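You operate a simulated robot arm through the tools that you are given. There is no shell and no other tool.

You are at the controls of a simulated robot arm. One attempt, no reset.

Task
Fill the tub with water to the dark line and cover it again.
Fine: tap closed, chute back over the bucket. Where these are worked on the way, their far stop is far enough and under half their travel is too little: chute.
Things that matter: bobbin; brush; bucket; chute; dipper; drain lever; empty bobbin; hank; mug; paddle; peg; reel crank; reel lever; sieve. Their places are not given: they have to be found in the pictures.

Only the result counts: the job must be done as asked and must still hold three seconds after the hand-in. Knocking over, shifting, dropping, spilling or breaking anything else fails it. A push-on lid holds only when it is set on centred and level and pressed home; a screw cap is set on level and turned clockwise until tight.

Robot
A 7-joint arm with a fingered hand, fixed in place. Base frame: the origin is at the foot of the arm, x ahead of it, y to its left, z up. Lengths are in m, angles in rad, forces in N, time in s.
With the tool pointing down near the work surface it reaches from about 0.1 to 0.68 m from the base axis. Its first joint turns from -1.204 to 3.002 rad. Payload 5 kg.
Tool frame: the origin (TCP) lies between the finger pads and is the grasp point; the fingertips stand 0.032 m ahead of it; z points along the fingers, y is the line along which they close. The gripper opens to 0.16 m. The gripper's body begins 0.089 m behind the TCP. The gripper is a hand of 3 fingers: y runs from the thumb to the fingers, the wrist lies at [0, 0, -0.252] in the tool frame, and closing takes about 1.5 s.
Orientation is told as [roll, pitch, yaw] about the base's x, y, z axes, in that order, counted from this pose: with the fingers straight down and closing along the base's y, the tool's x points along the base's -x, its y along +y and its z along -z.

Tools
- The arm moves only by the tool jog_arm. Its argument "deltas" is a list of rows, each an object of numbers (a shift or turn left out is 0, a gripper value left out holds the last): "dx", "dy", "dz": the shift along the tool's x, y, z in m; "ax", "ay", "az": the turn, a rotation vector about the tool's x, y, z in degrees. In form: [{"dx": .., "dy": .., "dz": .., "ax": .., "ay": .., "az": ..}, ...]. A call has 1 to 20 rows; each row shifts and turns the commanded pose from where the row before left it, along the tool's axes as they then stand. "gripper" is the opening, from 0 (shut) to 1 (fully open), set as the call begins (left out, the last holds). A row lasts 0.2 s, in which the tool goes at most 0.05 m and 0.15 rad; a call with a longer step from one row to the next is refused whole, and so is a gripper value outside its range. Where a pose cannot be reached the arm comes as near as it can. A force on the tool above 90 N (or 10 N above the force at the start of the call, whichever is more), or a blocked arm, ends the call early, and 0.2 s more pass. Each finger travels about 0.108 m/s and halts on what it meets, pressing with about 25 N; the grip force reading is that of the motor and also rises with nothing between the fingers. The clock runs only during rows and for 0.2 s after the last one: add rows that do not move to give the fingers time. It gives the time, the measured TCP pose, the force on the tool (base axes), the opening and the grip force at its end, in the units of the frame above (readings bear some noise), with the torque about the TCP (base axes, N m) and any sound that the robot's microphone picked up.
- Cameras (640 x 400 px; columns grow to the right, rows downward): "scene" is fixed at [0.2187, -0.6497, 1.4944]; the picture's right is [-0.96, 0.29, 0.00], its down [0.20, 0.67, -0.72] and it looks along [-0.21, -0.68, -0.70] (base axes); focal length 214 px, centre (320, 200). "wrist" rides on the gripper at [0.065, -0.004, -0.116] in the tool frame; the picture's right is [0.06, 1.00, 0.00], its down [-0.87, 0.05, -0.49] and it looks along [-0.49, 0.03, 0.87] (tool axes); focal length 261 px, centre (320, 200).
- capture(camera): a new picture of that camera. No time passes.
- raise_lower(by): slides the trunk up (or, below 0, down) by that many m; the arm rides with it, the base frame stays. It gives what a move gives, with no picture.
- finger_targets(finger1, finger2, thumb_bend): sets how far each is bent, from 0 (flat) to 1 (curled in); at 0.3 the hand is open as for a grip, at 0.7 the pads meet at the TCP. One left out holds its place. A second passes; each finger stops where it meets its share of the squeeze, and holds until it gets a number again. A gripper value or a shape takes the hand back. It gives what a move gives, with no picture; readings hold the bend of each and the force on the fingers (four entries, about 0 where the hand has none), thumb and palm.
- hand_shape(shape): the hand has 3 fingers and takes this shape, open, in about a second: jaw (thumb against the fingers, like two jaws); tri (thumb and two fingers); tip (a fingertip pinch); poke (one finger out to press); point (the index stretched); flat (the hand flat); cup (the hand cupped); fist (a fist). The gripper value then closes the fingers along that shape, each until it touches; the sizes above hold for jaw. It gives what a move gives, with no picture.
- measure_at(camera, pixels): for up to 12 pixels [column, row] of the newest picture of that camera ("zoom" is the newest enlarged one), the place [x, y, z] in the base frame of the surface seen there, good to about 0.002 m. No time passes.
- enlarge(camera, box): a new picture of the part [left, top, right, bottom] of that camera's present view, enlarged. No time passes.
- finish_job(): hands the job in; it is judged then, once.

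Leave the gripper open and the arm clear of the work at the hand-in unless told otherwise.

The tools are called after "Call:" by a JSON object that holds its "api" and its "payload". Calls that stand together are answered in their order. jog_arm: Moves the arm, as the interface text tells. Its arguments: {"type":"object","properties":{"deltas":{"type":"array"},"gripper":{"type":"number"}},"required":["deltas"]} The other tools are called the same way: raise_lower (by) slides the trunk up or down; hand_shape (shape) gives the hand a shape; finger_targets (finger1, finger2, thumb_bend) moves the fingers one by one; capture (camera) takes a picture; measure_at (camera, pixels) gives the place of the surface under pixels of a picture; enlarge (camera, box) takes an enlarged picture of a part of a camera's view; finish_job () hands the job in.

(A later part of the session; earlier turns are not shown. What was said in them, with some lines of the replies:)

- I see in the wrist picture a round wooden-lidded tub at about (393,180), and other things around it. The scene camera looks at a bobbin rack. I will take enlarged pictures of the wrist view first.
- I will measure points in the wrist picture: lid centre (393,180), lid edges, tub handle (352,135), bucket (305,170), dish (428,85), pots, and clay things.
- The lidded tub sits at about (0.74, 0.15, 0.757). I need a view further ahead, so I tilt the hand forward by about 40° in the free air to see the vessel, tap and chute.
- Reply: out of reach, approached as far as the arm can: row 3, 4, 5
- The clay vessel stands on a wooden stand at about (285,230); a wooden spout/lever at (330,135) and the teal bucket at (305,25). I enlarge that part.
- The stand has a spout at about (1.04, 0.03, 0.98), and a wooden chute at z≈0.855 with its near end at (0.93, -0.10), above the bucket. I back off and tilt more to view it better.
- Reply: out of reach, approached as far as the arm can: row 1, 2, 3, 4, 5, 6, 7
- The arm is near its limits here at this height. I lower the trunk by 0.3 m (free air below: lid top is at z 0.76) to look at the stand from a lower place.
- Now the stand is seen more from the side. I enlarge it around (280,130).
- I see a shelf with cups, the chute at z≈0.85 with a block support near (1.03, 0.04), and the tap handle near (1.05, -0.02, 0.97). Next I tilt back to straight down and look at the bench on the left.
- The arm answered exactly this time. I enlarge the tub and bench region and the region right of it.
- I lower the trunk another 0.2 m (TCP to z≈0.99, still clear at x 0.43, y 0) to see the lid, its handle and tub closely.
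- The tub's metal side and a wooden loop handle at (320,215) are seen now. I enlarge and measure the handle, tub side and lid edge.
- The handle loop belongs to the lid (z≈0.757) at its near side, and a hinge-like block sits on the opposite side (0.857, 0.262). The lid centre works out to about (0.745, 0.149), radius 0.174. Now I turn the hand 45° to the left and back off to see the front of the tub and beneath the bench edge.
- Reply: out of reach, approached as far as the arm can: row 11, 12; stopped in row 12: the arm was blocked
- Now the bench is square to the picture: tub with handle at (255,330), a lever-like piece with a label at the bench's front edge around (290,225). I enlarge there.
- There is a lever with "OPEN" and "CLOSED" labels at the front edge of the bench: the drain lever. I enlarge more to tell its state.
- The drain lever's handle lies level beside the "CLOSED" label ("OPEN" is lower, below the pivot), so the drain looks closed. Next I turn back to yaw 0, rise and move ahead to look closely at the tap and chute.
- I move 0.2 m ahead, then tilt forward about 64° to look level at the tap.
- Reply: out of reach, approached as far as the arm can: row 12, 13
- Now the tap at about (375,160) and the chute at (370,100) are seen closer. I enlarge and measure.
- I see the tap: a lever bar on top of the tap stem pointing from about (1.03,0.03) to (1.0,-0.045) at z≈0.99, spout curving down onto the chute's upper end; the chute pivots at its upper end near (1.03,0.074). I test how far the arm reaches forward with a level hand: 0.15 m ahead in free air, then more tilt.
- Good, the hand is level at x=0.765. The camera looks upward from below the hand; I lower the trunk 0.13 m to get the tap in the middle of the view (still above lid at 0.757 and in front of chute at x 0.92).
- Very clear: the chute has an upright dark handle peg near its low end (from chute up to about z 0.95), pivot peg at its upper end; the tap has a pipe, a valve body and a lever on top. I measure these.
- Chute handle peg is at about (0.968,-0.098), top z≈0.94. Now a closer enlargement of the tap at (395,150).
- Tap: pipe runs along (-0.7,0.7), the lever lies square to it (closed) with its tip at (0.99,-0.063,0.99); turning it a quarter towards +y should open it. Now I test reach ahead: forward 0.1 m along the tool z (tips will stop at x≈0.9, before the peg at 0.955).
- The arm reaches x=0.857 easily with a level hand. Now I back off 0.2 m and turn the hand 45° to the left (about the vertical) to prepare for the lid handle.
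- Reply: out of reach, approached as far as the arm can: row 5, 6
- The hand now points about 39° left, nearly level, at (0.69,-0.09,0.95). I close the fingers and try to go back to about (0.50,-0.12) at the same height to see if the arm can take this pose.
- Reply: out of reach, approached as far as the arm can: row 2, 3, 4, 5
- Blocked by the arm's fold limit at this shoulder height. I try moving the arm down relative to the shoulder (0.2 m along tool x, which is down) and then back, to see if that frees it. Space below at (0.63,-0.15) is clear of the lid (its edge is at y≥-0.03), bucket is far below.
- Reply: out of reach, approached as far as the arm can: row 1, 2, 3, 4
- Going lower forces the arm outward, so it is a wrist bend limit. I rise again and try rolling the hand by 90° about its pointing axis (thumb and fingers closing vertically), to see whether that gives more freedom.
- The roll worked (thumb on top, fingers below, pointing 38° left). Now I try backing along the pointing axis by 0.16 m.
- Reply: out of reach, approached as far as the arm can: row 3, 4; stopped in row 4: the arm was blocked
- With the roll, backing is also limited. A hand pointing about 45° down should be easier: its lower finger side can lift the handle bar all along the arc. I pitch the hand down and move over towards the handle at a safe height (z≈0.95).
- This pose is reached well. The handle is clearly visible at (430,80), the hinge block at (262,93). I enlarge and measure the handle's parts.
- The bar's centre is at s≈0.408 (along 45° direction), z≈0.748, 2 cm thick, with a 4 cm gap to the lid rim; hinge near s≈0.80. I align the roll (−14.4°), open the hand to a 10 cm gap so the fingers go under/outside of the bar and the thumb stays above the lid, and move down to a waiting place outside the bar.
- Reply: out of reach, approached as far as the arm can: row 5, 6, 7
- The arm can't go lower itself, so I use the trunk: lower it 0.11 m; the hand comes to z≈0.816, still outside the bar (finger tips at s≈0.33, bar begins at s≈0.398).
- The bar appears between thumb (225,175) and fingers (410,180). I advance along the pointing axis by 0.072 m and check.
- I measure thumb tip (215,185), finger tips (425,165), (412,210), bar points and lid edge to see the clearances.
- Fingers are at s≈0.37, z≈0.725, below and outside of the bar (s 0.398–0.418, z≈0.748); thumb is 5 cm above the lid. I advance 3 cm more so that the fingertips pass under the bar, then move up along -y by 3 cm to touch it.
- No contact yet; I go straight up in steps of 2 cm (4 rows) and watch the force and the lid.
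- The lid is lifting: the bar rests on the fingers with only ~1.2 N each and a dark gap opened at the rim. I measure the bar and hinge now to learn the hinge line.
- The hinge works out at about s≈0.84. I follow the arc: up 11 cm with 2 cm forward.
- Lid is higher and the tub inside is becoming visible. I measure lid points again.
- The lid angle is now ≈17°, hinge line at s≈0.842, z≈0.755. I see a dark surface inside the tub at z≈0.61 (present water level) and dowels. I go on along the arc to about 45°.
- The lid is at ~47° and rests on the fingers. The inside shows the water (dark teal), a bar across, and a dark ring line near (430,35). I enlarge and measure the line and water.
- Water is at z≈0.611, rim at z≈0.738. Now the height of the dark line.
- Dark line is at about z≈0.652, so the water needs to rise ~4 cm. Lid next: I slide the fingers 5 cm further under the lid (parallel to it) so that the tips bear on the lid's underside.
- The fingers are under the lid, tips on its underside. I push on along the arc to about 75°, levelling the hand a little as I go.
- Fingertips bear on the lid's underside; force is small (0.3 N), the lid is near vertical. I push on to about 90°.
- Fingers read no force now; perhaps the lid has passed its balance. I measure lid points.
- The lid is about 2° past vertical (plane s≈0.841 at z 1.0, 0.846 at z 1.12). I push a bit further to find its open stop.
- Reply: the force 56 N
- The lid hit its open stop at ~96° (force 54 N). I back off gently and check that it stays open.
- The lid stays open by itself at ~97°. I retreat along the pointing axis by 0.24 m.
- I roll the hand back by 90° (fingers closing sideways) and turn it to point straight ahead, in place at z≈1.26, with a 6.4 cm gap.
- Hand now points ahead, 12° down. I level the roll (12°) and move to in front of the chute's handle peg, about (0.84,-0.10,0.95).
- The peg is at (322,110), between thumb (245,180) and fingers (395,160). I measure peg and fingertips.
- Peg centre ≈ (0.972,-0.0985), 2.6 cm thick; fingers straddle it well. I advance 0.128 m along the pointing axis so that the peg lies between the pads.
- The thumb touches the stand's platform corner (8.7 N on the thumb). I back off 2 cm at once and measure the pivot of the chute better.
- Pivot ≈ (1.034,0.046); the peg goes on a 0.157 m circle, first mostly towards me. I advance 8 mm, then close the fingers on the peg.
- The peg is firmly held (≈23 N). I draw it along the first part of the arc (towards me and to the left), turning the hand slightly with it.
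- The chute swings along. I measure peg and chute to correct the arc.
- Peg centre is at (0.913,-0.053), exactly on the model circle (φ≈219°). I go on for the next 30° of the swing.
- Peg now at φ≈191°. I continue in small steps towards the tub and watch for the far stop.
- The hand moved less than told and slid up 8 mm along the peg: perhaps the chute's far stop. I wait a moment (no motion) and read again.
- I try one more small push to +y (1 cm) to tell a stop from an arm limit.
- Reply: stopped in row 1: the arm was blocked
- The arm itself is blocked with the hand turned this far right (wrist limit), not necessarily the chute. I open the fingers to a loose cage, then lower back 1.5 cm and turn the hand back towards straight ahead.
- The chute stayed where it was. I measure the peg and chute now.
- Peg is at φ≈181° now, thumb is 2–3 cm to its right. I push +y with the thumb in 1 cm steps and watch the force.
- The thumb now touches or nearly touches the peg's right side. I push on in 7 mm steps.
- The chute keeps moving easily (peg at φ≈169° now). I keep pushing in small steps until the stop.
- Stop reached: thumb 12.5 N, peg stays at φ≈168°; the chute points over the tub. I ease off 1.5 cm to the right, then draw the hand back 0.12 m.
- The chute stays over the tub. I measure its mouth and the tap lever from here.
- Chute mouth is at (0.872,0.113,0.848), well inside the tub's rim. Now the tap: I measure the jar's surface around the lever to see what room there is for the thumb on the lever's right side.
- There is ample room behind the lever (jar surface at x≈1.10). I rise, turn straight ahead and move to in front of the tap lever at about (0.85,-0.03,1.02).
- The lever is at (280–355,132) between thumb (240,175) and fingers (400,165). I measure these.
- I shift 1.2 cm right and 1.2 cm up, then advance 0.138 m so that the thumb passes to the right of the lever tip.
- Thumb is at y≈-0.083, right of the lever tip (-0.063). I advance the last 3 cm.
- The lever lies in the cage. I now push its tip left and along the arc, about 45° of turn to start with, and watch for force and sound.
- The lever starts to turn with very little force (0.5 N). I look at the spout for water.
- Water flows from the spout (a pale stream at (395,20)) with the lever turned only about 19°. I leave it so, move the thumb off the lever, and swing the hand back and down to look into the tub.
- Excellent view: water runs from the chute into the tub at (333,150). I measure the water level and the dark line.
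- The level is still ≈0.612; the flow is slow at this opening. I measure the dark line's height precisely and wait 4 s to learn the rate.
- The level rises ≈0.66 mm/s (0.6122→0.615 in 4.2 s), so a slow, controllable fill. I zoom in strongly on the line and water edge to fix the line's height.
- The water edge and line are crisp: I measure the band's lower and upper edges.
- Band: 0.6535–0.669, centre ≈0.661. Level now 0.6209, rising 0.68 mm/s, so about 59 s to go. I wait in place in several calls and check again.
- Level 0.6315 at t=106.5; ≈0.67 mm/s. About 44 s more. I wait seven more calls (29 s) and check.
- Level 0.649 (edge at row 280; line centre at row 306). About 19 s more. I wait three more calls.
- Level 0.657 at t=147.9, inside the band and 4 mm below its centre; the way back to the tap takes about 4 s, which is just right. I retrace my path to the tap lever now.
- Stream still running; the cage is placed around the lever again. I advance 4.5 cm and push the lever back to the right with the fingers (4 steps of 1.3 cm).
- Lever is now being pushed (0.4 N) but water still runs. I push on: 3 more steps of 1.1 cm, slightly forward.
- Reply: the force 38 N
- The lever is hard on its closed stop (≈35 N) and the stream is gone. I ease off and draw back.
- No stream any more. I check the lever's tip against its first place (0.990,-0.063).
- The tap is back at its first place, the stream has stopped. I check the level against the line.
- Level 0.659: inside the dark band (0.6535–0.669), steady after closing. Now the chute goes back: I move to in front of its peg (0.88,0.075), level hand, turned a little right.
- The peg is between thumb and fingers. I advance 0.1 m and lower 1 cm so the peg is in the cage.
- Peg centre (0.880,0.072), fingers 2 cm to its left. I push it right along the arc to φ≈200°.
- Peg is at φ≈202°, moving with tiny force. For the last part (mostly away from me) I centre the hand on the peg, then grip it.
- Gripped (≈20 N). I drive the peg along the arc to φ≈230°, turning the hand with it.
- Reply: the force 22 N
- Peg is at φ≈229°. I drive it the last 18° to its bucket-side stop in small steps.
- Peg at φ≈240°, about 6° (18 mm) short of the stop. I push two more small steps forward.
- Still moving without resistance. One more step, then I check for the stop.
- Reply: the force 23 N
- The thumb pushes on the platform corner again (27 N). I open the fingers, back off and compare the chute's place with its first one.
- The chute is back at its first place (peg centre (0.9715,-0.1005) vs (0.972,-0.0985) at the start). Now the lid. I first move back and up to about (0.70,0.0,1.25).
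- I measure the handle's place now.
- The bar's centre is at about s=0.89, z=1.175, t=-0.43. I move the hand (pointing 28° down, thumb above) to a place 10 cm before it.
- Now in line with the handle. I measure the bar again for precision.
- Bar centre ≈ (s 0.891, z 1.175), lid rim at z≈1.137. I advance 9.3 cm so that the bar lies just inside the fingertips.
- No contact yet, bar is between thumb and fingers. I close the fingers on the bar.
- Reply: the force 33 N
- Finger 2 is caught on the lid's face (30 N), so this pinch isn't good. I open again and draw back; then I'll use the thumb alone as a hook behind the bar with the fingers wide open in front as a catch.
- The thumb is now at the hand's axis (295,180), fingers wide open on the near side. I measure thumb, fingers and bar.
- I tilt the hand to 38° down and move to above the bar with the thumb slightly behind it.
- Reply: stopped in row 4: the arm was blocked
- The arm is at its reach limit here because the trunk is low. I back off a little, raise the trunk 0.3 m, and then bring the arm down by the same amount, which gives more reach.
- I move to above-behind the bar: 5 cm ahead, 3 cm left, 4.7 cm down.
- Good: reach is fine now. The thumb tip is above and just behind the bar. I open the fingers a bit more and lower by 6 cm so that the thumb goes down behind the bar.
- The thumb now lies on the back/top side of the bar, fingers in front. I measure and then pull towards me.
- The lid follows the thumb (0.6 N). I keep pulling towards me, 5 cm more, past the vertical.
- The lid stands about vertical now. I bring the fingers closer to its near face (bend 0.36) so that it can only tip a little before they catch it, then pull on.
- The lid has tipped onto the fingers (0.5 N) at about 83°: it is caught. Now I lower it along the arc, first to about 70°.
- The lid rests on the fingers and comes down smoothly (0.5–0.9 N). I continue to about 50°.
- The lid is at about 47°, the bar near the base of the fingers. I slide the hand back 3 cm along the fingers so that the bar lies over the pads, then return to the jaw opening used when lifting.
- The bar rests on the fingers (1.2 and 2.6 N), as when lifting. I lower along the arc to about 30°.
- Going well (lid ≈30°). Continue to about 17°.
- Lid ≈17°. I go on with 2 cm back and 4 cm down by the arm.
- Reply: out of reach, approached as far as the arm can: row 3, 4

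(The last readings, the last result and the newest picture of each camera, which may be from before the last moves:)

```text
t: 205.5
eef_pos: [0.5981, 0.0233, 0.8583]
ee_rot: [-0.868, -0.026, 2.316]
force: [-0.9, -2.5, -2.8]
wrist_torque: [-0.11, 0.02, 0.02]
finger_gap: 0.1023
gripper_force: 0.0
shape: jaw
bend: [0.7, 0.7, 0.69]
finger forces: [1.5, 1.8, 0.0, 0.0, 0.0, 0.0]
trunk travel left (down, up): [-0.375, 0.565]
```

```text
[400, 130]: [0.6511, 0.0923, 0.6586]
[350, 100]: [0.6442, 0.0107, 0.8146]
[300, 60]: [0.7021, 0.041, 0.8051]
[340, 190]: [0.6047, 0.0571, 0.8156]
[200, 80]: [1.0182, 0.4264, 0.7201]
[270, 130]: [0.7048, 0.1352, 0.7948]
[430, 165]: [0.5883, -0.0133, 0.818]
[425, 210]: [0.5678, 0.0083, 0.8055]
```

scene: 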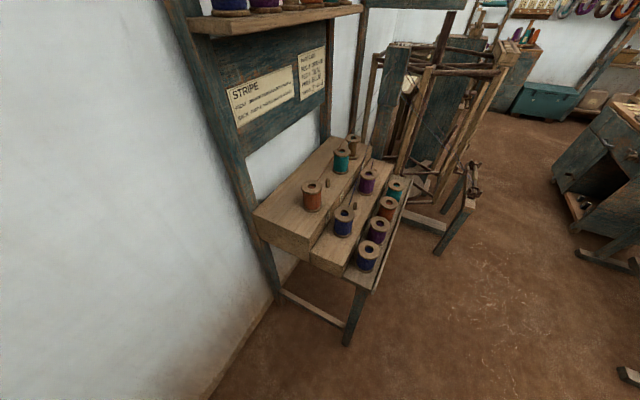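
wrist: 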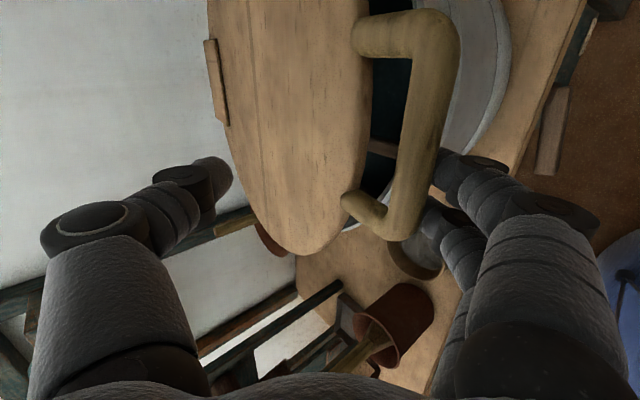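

Lid ≈8°, rim at z≈0.815. I lower the trunk another 9.5 cm: the lid should settle on the tub at TCP z≈0.797 and the fingers then come free below the bar.

Call:
{"api": "raise_lower", "payload": {"by": -0.06}}

Call:
{"api": "raise_lower", "payload": {"by": -0.033}}

Call:
{"api": "capture", "payload": {"camera": "wrist"}}

Call:
{"api": "measure_at", "payload": {"camera": "wrist", "pixels": [[395, 130], [300, 100], [250, 60], [280, 170], [150, 80], [220, 130], [425, 165], [415, 210], [225, 180]]}}

```text
t: 206.5
eef_pos: [0.5981, 0.0234, 0.7977]
ee_rot: [-0.866, -0.027, 2.319]
force: [-2.7, -2.1, -4.2]
wrist_torque: [-0.08, 0.09, 0.02]
finger_gap: 0.102
gripper_force: 0.0
shape: jaw
bend: [0.7, 0.7, 0.69]
finger forces: [1.7, 2.3, 0.1, 0.0, 0.1, 0.1]
trunk travel left (down, up): [-0.315, 0.625]
```

```text
t: 207.3
eef_pos: [0.5985, 0.0226, 0.7643]
ee_rot: [-0.866, -0.024, 2.32]
force: [-0.5, -0.2, -0.2]
wrist_torque: [0.01, -0.01, 0.0]
finger_gap: 0.1003
gripper_force: 0.1
shape: jaw
bend: [0.7, 0.7, 0.69]
finger forces: [0.1, 0.0, 0.1, 0.0, 0.0, 0.0]
trunk travel left (down, up): [-0.282, 0.658]
```

```text
taken
```

wrist: 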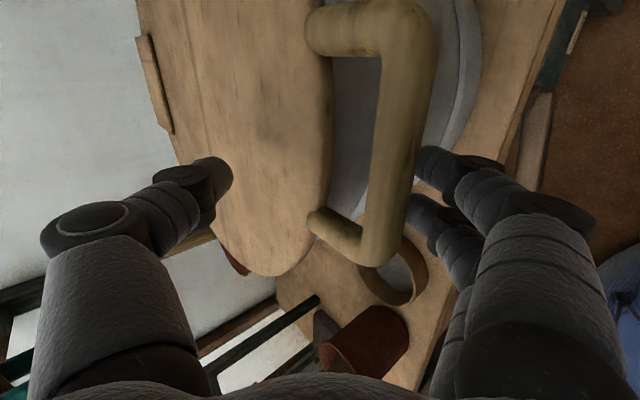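

```text
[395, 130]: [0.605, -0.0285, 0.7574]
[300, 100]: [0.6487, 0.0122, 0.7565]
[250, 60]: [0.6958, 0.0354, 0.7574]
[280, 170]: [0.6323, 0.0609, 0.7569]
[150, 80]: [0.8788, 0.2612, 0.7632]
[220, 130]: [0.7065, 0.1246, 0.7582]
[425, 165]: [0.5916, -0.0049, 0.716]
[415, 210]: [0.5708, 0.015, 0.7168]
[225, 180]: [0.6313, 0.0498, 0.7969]
```

The lid lies flat again (z≈0.757 all over, hinge block 0.763) and the fingers are free (0 N). The arm is at its low limit here, so before drawing out I open the hand wider and shift height from trunk to arm in small cycles (trunk down 3 cm, arm up 3 cm).

Call:
{"api": "jog_arm", "payload": {"deltas": [{}, {}], "gripper": 0.8}}

Call:
{"api": "raise_lower", "payload": {"by": -0.025}}

Call:
{"api": "jog_arm", "payload": {"deltas": [{"dy": -0.0095, "dz": -0.0081}, {"dy": -0.0095, "dz": -0.0081}]}}

Call:
{"api": "capture", "payload": {"camera": "wrist"}}

```text
t: 207.9
eef_pos: [0.5979, 0.0229, 0.7642]
ee_rot: [-0.864, -0.026, 2.32]
force: [0.1, -0.7, -0.2]
wrist_torque: [-0.01, 0.01, 0.01]
finger_gap: 0.1277
gripper_force: 0.0
shape: jaw
bend: [0.59, 0.59, 0.55]
finger forces: [0.1, 0.0, 0.1, 0.1, 0.0, 0.0]
trunk travel left (down, up): [-0.282, 0.658]
```

```text
t: 208.6
eef_pos: [0.5987, 0.0237, 0.7384]
ee_rot: [-0.865, -0.025, 2.319]
force: [-0.3, -1.3, -0.5]
wrist_torque: [0.0, 0.02, 0.0]
finger_gap: 0.1276
gripper_force: 0.0
shape: jaw
bend: [0.59, 0.59, 0.55]
finger forces: [0.1, 0.0, 0.0, 0.1, 0.1, 0.1]
trunk travel left (down, up): [-0.257, 0.683]
```

```text
t: 209.2
eef_pos: [0.5996, 0.0213, 0.7642]
ee_rot: [-0.866, -0.026, 2.318]
force: [0.3, -0.5, -0.5]
wrist_torque: [0.02, -0.01, -0.01]
finger_gap: 0.1277
gripper_force: 0.1
shape: jaw
bend: [0.59, 0.59, 0.55]
finger forces: [0.0, 0.0, 0.0, 0.1, 0.0, 0.1]
trunk travel left (down, up): [-0.257, 0.683]
```

```text
taken
```

wrist: 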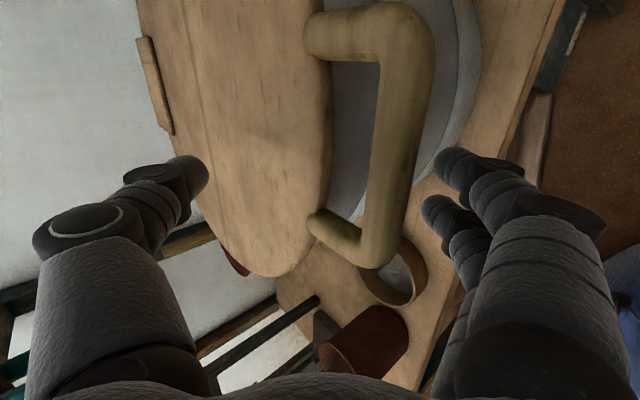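

The cycle works without contact. I repeat it four times.

Call:
{"api": "raise_lower", "payload": {"by": -0.025}}

Call:
{"api": "jog_arm", "payload": {"deltas": [{"dy": -0.0095, "dz": -0.0081}, {"dy": -0.0095, "dz": -0.0081}]}}

Call:
{"api": "raise_lower", "payload": {"by": -0.025}}

Call:
{"api": "jog_arm", "payload": {"deltas": [{"dy": -0.0095, "dz": -0.0081}, {"dy": -0.0095, "dz": -0.0081}]}}

Call:
{"api": "raise_lower", "payload": {"by": -0.025}}

Call:
{"api": "jog_arm", "payload": {"deltas": [{"dy": -0.0095, "dz": -0.0081}, {"dy": -0.0095, "dz": -0.0081}]}}

Call:
{"api": "raise_lower", "payload": {"by": -0.025}}

Call:
{"api": "jog_arm", "payload": {"deltas": [{"dy": -0.0095, "dz": -0.0081}, {"dy": -0.0095, "dz": -0.0081}]}}

Call:
{"api": "capture", "payload": {"camera": "wrist"}}

```text
t: 209.9
eef_pos: [0.5993, 0.0223, 0.74]
ee_rot: [-0.866, -0.026, 2.319]
force: [0.0, 0.2, 0.5]
wrist_torque: [-0.02, -0.04, -0.01]
finger_gap: 0.1277
gripper_force: 0.0
shape: jaw
bend: [0.59, 0.59, 0.55]
finger forces: [0.0, 0.0, 0.1, 0.0, 0.0, 0.0]
trunk travel left (down, up): [-0.232, 0.708]
```

```text
t: 210.5
eef_pos: [0.5992, 0.0225, 0.765]
ee_rot: [-0.867, -0.027, 2.318]
force: [-0.4, -0.1, -0.6]
wrist_torque: [-0.02, 0.01, -0.01]
finger_gap: 0.1277
gripper_force: 0.1
shape: jaw
bend: [0.59, 0.59, 0.55]
finger forces: [0.1, 0.0, 0.0, 0.0, 0.0, 0.0]
trunk travel left (down, up): [-0.232, 0.708]
```

```text
t: 211.2
eef_pos: [0.5995, 0.0216, 0.7402]
ee_rot: [-0.865, -0.027, 2.321]
force: [-0.1, -0.4, -0.2]
wrist_torque: [-0.02, -0.04, 0.03]
finger_gap: 0.128
gripper_force: 0.1
shape: jaw
bend: [0.59, 0.59, 0.55]
finger forces: [0.0, 0.1, 0.0, 0.1, 0.1, 0.1]
trunk travel left (down, up): [-0.207, 0.733]
```

```text
t: 211.8
eef_pos: [0.5998, 0.0224, 0.7646]
ee_rot: [-0.864, -0.027, 2.32]
force: [0.7, -0.7, 0.7]
wrist_torque: [0.01, 0.0, 0.01]
finger_gap: 0.128
gripper_force: 0.0
shape: jaw
bend: [0.59, 0.59, 0.55]
finger forces: [0.0, 0.1, 0.0, 0.0, 0.0, 0.1]
trunk travel left (down, up): [-0.207, 0.733]
```

```text
t: 212.5
eef_pos: [0.599, 0.0225, 0.7395]
ee_rot: [-0.866, -0.026, 2.318]
force: [0.0, 0.0, -0.3]
wrist_torque: [0.0, -0.03, 0.03]
finger_gap: 0.1277
gripper_force: 0.0
shape: jaw
bend: [0.59, 0.59, 0.55]
finger forces: [0.1, 0.0, 0.0, 0.0, 0.0, 0.0]
trunk travel left (down, up): [-0.182, 0.758]
```

```text
t: 213.1
eef_pos: [0.5996, 0.0222, 0.7644]
ee_rot: [-0.866, -0.027, 2.319]
force: [0.3, -0.2, -0.2]
wrist_torque: [-0.02, 0.02, -0.04]
finger_gap: 0.1277
gripper_force: 0.0
shape: jaw
bend: [0.59, 0.59, 0.55]
finger forces: [0.0, 0.1, 0.1, 0.0, 0.0, 0.0]
trunk travel left (down, up): [-0.182, 0.758]
```

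```text
t: 213.8
eef_pos: [0.6001, 0.0215, 0.7412]
ee_rot: [-0.865, -0.026, 2.318]
force: [-0.7, -0.3, 0.2]
wrist_torque: [-0.02, -0.06, 0.0]
finger_gap: 0.1278
gripper_force: 0.1
shape: jaw
bend: [0.59, 0.59, 0.55]
finger forces: [0.0, 0.0, 0.0, 0.1, 0.0, 0.0]
trunk travel left (down, up): [-0.157, 0.783]
```

```text
t: 214.4
eef_pos: [0.6001, 0.0197, 0.7634]
ee_rot: [-0.865, -0.026, 2.319]
force: [-0.5, -1.4, -0.2]
wrist_torque: [0.02, -0.02, -0.01]
finger_gap: 0.1275
gripper_force: 0.0
shape: jaw
bend: [0.59, 0.59, 0.55]
finger forces: [0.0, 0.0, 0.0, 0.0, 0.0, 0.0]
trunk travel left (down, up): [-0.157, 0.783]
```

```text
taken
```

wrist: 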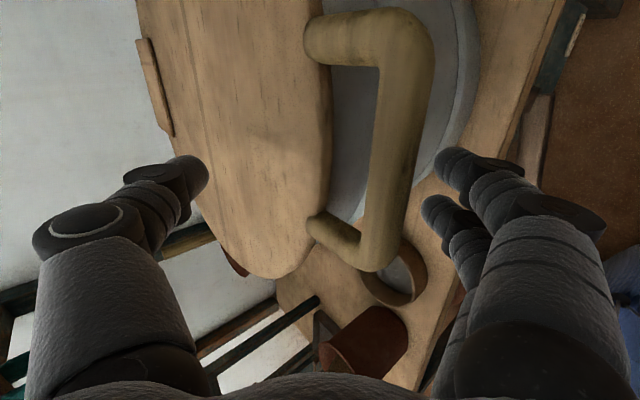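

No contact anywhere. Now I draw the hand out backwards along its pointing axis, 6 cm first.

Call:
{"api": "jog_arm", "payload": {"deltas": [{"dz": -0.02}, {"dz": -0.02}, {"dz": -0.02}]}}

Call:
{"api": "capture", "payload": {"camera": "wrist"}}

```text
t: 215.2
eef_pos: [0.568, -0.0121, 0.8044]
ee_rot: [-0.864, -0.026, 2.321]
force: [-0.4, 0.5, -0.6]
wrist_torque: [-0.02, 0.0, -0.01]
finger_gap: 0.1273
gripper_force: 0.2
shape: jaw
bend: [0.59, 0.59, 0.55]
finger forces: [0.0, 0.0, 0.0, 0.0, 0.0, 0.1]
trunk travel left (down, up): [-0.157, 0.783]
```

```text
taken
```

wrist: 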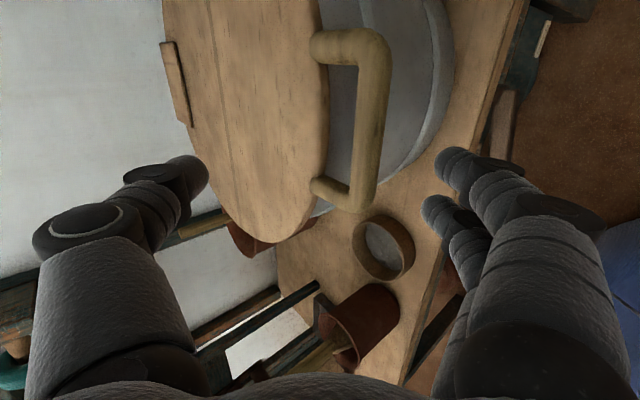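

The hand comes out freely. I draw back 5 cm more, then raise the trunk.

Call:
{"api": "jog_arm", "payload": {"deltas": [{"dz": -0.02}, {"dz": -0.02}, {"dz": -0.015}]}}

Call:
{"api": "raise_lower", "payload": {"by": 0.2}}

Call:
{"api": "capture", "payload": {"camera": "wrist"}}

Call:
{"api": "measure_at", "payload": {"camera": "wrist", "pixels": [[430, 80], [390, 80], [330, 60], [300, 120], [350, 150], [260, 90], [400, 30], [330, 20]]}}

```text
t: 216.0
eef_pos: [0.5379, -0.0401, 0.8385]
ee_rot: [-0.864, -0.026, 2.318]
force: [0.0, 0.7, -0.3]
wrist_torque: [-0.01, 0.02, 0.0]
finger_gap: 0.1279
gripper_force: 0.0
shape: jaw
bend: [0.59, 0.59, 0.55]
finger forces: [0.0, 0.0, 0.0, 0.1, 0.0, 0.1]
trunk travel left (down, up): [-0.157, 0.783]
```

```text
t: 218.2
eef_pos: [0.5381, -0.0407, 1.0389]
ee_rot: [-0.864, -0.026, 2.32]
force: [0.0, -0.3, -0.5]
wrist_torque: [0.02, -0.03, -0.02]
finger_gap: 0.1276
gripper_force: 0.0
shape: jaw
bend: [0.59, 0.59, 0.55]
finger forces: [0.1, 0.1, 0.0, 0.0, 0.0, 0.0]
trunk travel left (down, up): [-0.357, 0.583]
```

```text
taken
```

wrist: 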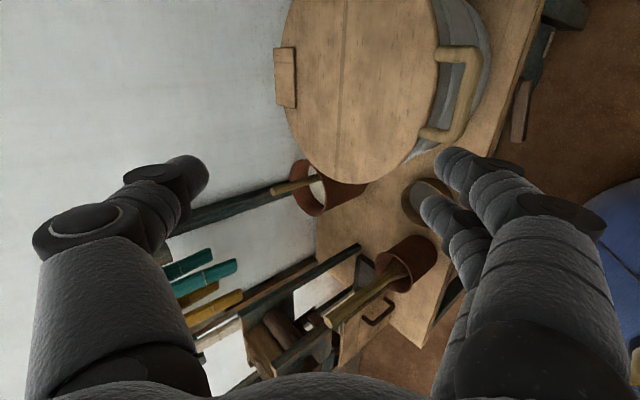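

```text
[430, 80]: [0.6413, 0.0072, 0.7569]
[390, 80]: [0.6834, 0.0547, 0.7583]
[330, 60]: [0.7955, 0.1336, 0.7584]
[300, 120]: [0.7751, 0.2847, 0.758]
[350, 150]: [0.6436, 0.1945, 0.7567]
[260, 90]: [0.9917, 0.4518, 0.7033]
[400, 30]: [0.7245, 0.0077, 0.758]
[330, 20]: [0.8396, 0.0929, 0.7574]
```

The lid is closed and level (z≈0.757–0.758 everywhere, as at the start). I rotate the hand back and open it, to look over tap, chute and bucket once more.

Call:
{"api": "jog_arm", "payload": {"deltas": [{"az": 7.5}, {"az": 7.5}, {"az": 7.5}, {"az": 7.5}, {"az": 7.5}, {"az": 7.5}, {"az": 7.5}, {"az": 7.5}, {"az": 7.5}, {"az": 7.5}, {"az": 7.5}, {"az": 7.5}, {"dx": -0.03, "dz": -0.02}, {"dx": -0.03, "dz": -0.02}], "gripper": 1}}

Call:
{"api": "capture", "payload": {"camera": "wrist"}}

```text
t: 221.2
eef_pos: [0.5454, -0.0345, 1.1112]
ee_rot: [0.042, -0.864, 0.717]
force: [0.2, 0.0, -0.5]
wrist_torque: [-0.02, 0.01, -0.02]
finger_gap: 0.16
gripper_force: 0.1
shape: jaw
bend: [0.3, 0.3, 0.3]
finger forces: [0.0, 0.0, 0.0, 0.0, 0.0, 0.1]
trunk travel left (down, up): [-0.357, 0.583]
```

```text
taken
```

wrist: 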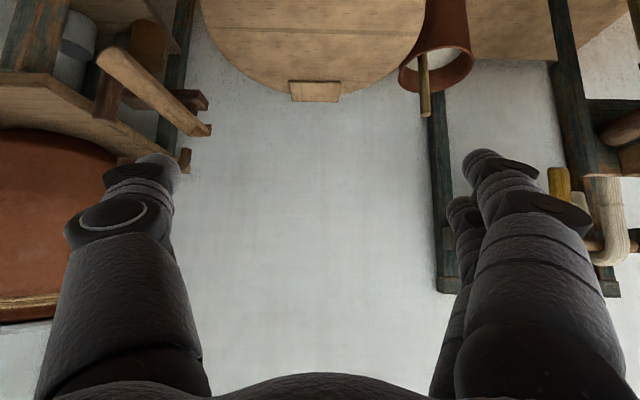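

I tilt the hand to point down and turn it back to straight ahead for an overview.

Call:
{"api": "jog_arm", "payload": {"deltas": [{"ay": 8}, {"ay": 8}, {"ay": 8}, {"ay": 8}, {"ay": 8}, {"az": 7}, {"az": 7}, {"az": 7}, {"az": 7}, {"az": 7}, {"az": 7}]}}

Call:
{"api": "raise_lower", "payload": {"by": 0.15}}

Call:
{"api": "capture", "payload": {"camera": "wrist"}}

Call:
{"api": "enlarge", "payload": {"camera": "wrist", "box": [200, 60, 480, 300]}}

```text
t: 223.6
eef_pos: [0.5459, -0.0372, 1.1104]
ee_rot: [0.13, -0.105, 0.006]
force: [0.0, 0.2, -0.7]
wrist_torque: [0.04, -0.02, -0.02]
finger_gap: 0.1599
gripper_force: 0.1
shape: jaw
bend: [0.3, 0.3, 0.3]
finger forces: [0.1, 0.0, 0.1, 0.0, 0.0, 0.1]
trunk travel left (down, up): [-0.357, 0.583]
```

```text
t: 225.3
eef_pos: [0.5473, -0.0364, 1.2603]
ee_rot: [0.13, -0.104, 0.007]
force: [-0.5, 0.1, 0.0]
wrist_torque: [0.03, 0.02, 0.05]
finger_gap: 0.1599
gripper_force: 0.1
shape: jaw
bend: [0.3, 0.3, 0.3]
finger forces: [0.0, 0.1, 0.1, 0.1, 0.0, 0.1]
trunk travel left (down, up): [-0.507, 0.433]
```

```text
taken
```

wrist: 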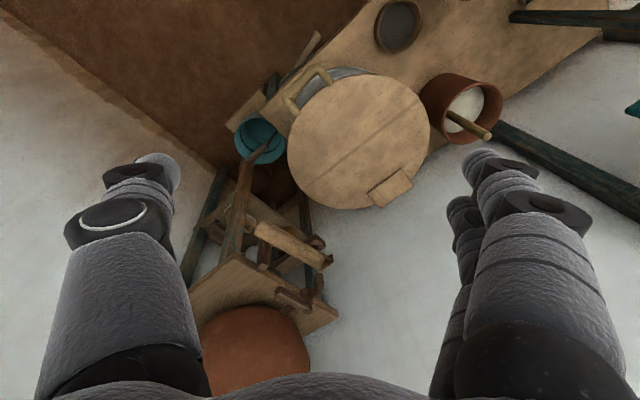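

```text
1.67 times, centred on (340, 180) of wrist
```

zoom: 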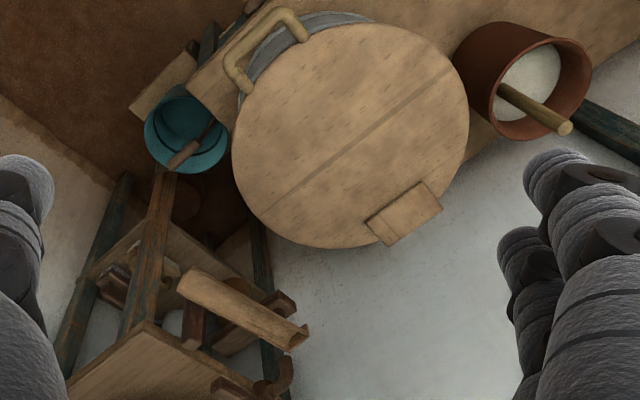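

All looks as at the start: lid on, chute over the bucket, tap lever square to its pipe. I measure the chute ends once more and the lid.

Call:
{"api": "measure_at", "payload": {"camera": "wrist", "pixels": [[258, 228], [290, 245], [326, 263], [268, 250], [280, 293], [300, 300], [360, 140], [300, 160], [415, 130], [385, 190], [262, 140], [320, 85]]}}

Call:
{"api": "enlarge", "payload": {"camera": "wrist", "box": [180, 180, 360, 340]}}

```text
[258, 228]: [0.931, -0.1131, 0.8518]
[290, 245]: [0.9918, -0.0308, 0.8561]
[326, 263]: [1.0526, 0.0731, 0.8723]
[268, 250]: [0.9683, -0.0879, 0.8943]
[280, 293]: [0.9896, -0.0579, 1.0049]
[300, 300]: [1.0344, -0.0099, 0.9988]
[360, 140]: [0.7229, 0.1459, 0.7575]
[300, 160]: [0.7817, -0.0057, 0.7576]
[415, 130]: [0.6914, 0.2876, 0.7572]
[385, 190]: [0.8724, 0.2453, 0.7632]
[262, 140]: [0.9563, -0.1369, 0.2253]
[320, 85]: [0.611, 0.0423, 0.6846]
```

```text
2.50 times, centred on (270, 260) of wrist
```

zoom: 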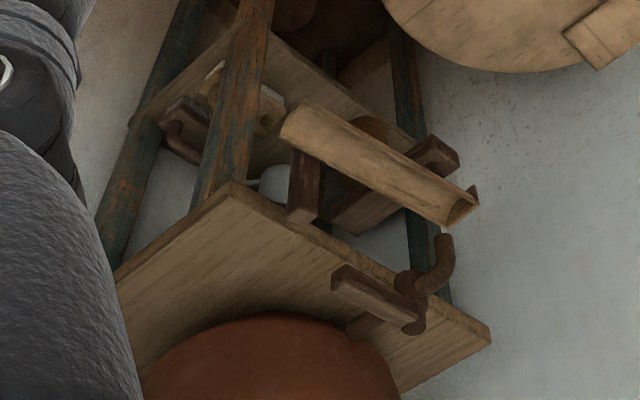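

Lid closed and level, water at the dark line (0.659 in the band 0.6535–0.669), tap closed, chute back over the bucket. The gripper is open and the arm is half a metre above the work. I hand in.

Call:
{"api": "finish_job", "payload": {}}

```text
The job is handed in.
```

I filled the tub to the dark line, put the lid back down, and handed the job in; the hand-in gave no pass or fail result.

- **Water level:** it measured z ≈ 0.659 m before I closed the lid. The dark line is a band from about 0.6535 to 0.669 m, so the level is inside it, about 2 mm below its centre. I did not top it up.
- **Tap:** closed against its stop. The stream had stopped and the lever is back where it started.
- **Chute:** swung to its far stop over the tub for the filling, then returned over the bucket. Its handle is within about 2 mm of where it began.
- **Lid:** level, at the same height as at the start (z ≈ 0.757 m). It is hinged and came down gently on the fingers; I did not press it further.
- **Drain lever:** left untouched. It appeared to stand at "CLOSED", and the water rose steadily.

While working the chute, the thumb pushed twice against a corner of the jar's stand (up to about 27 N). Nothing looked moved in the pictures afterwards. The hand is open, and the arm is about half a metre above the tub.
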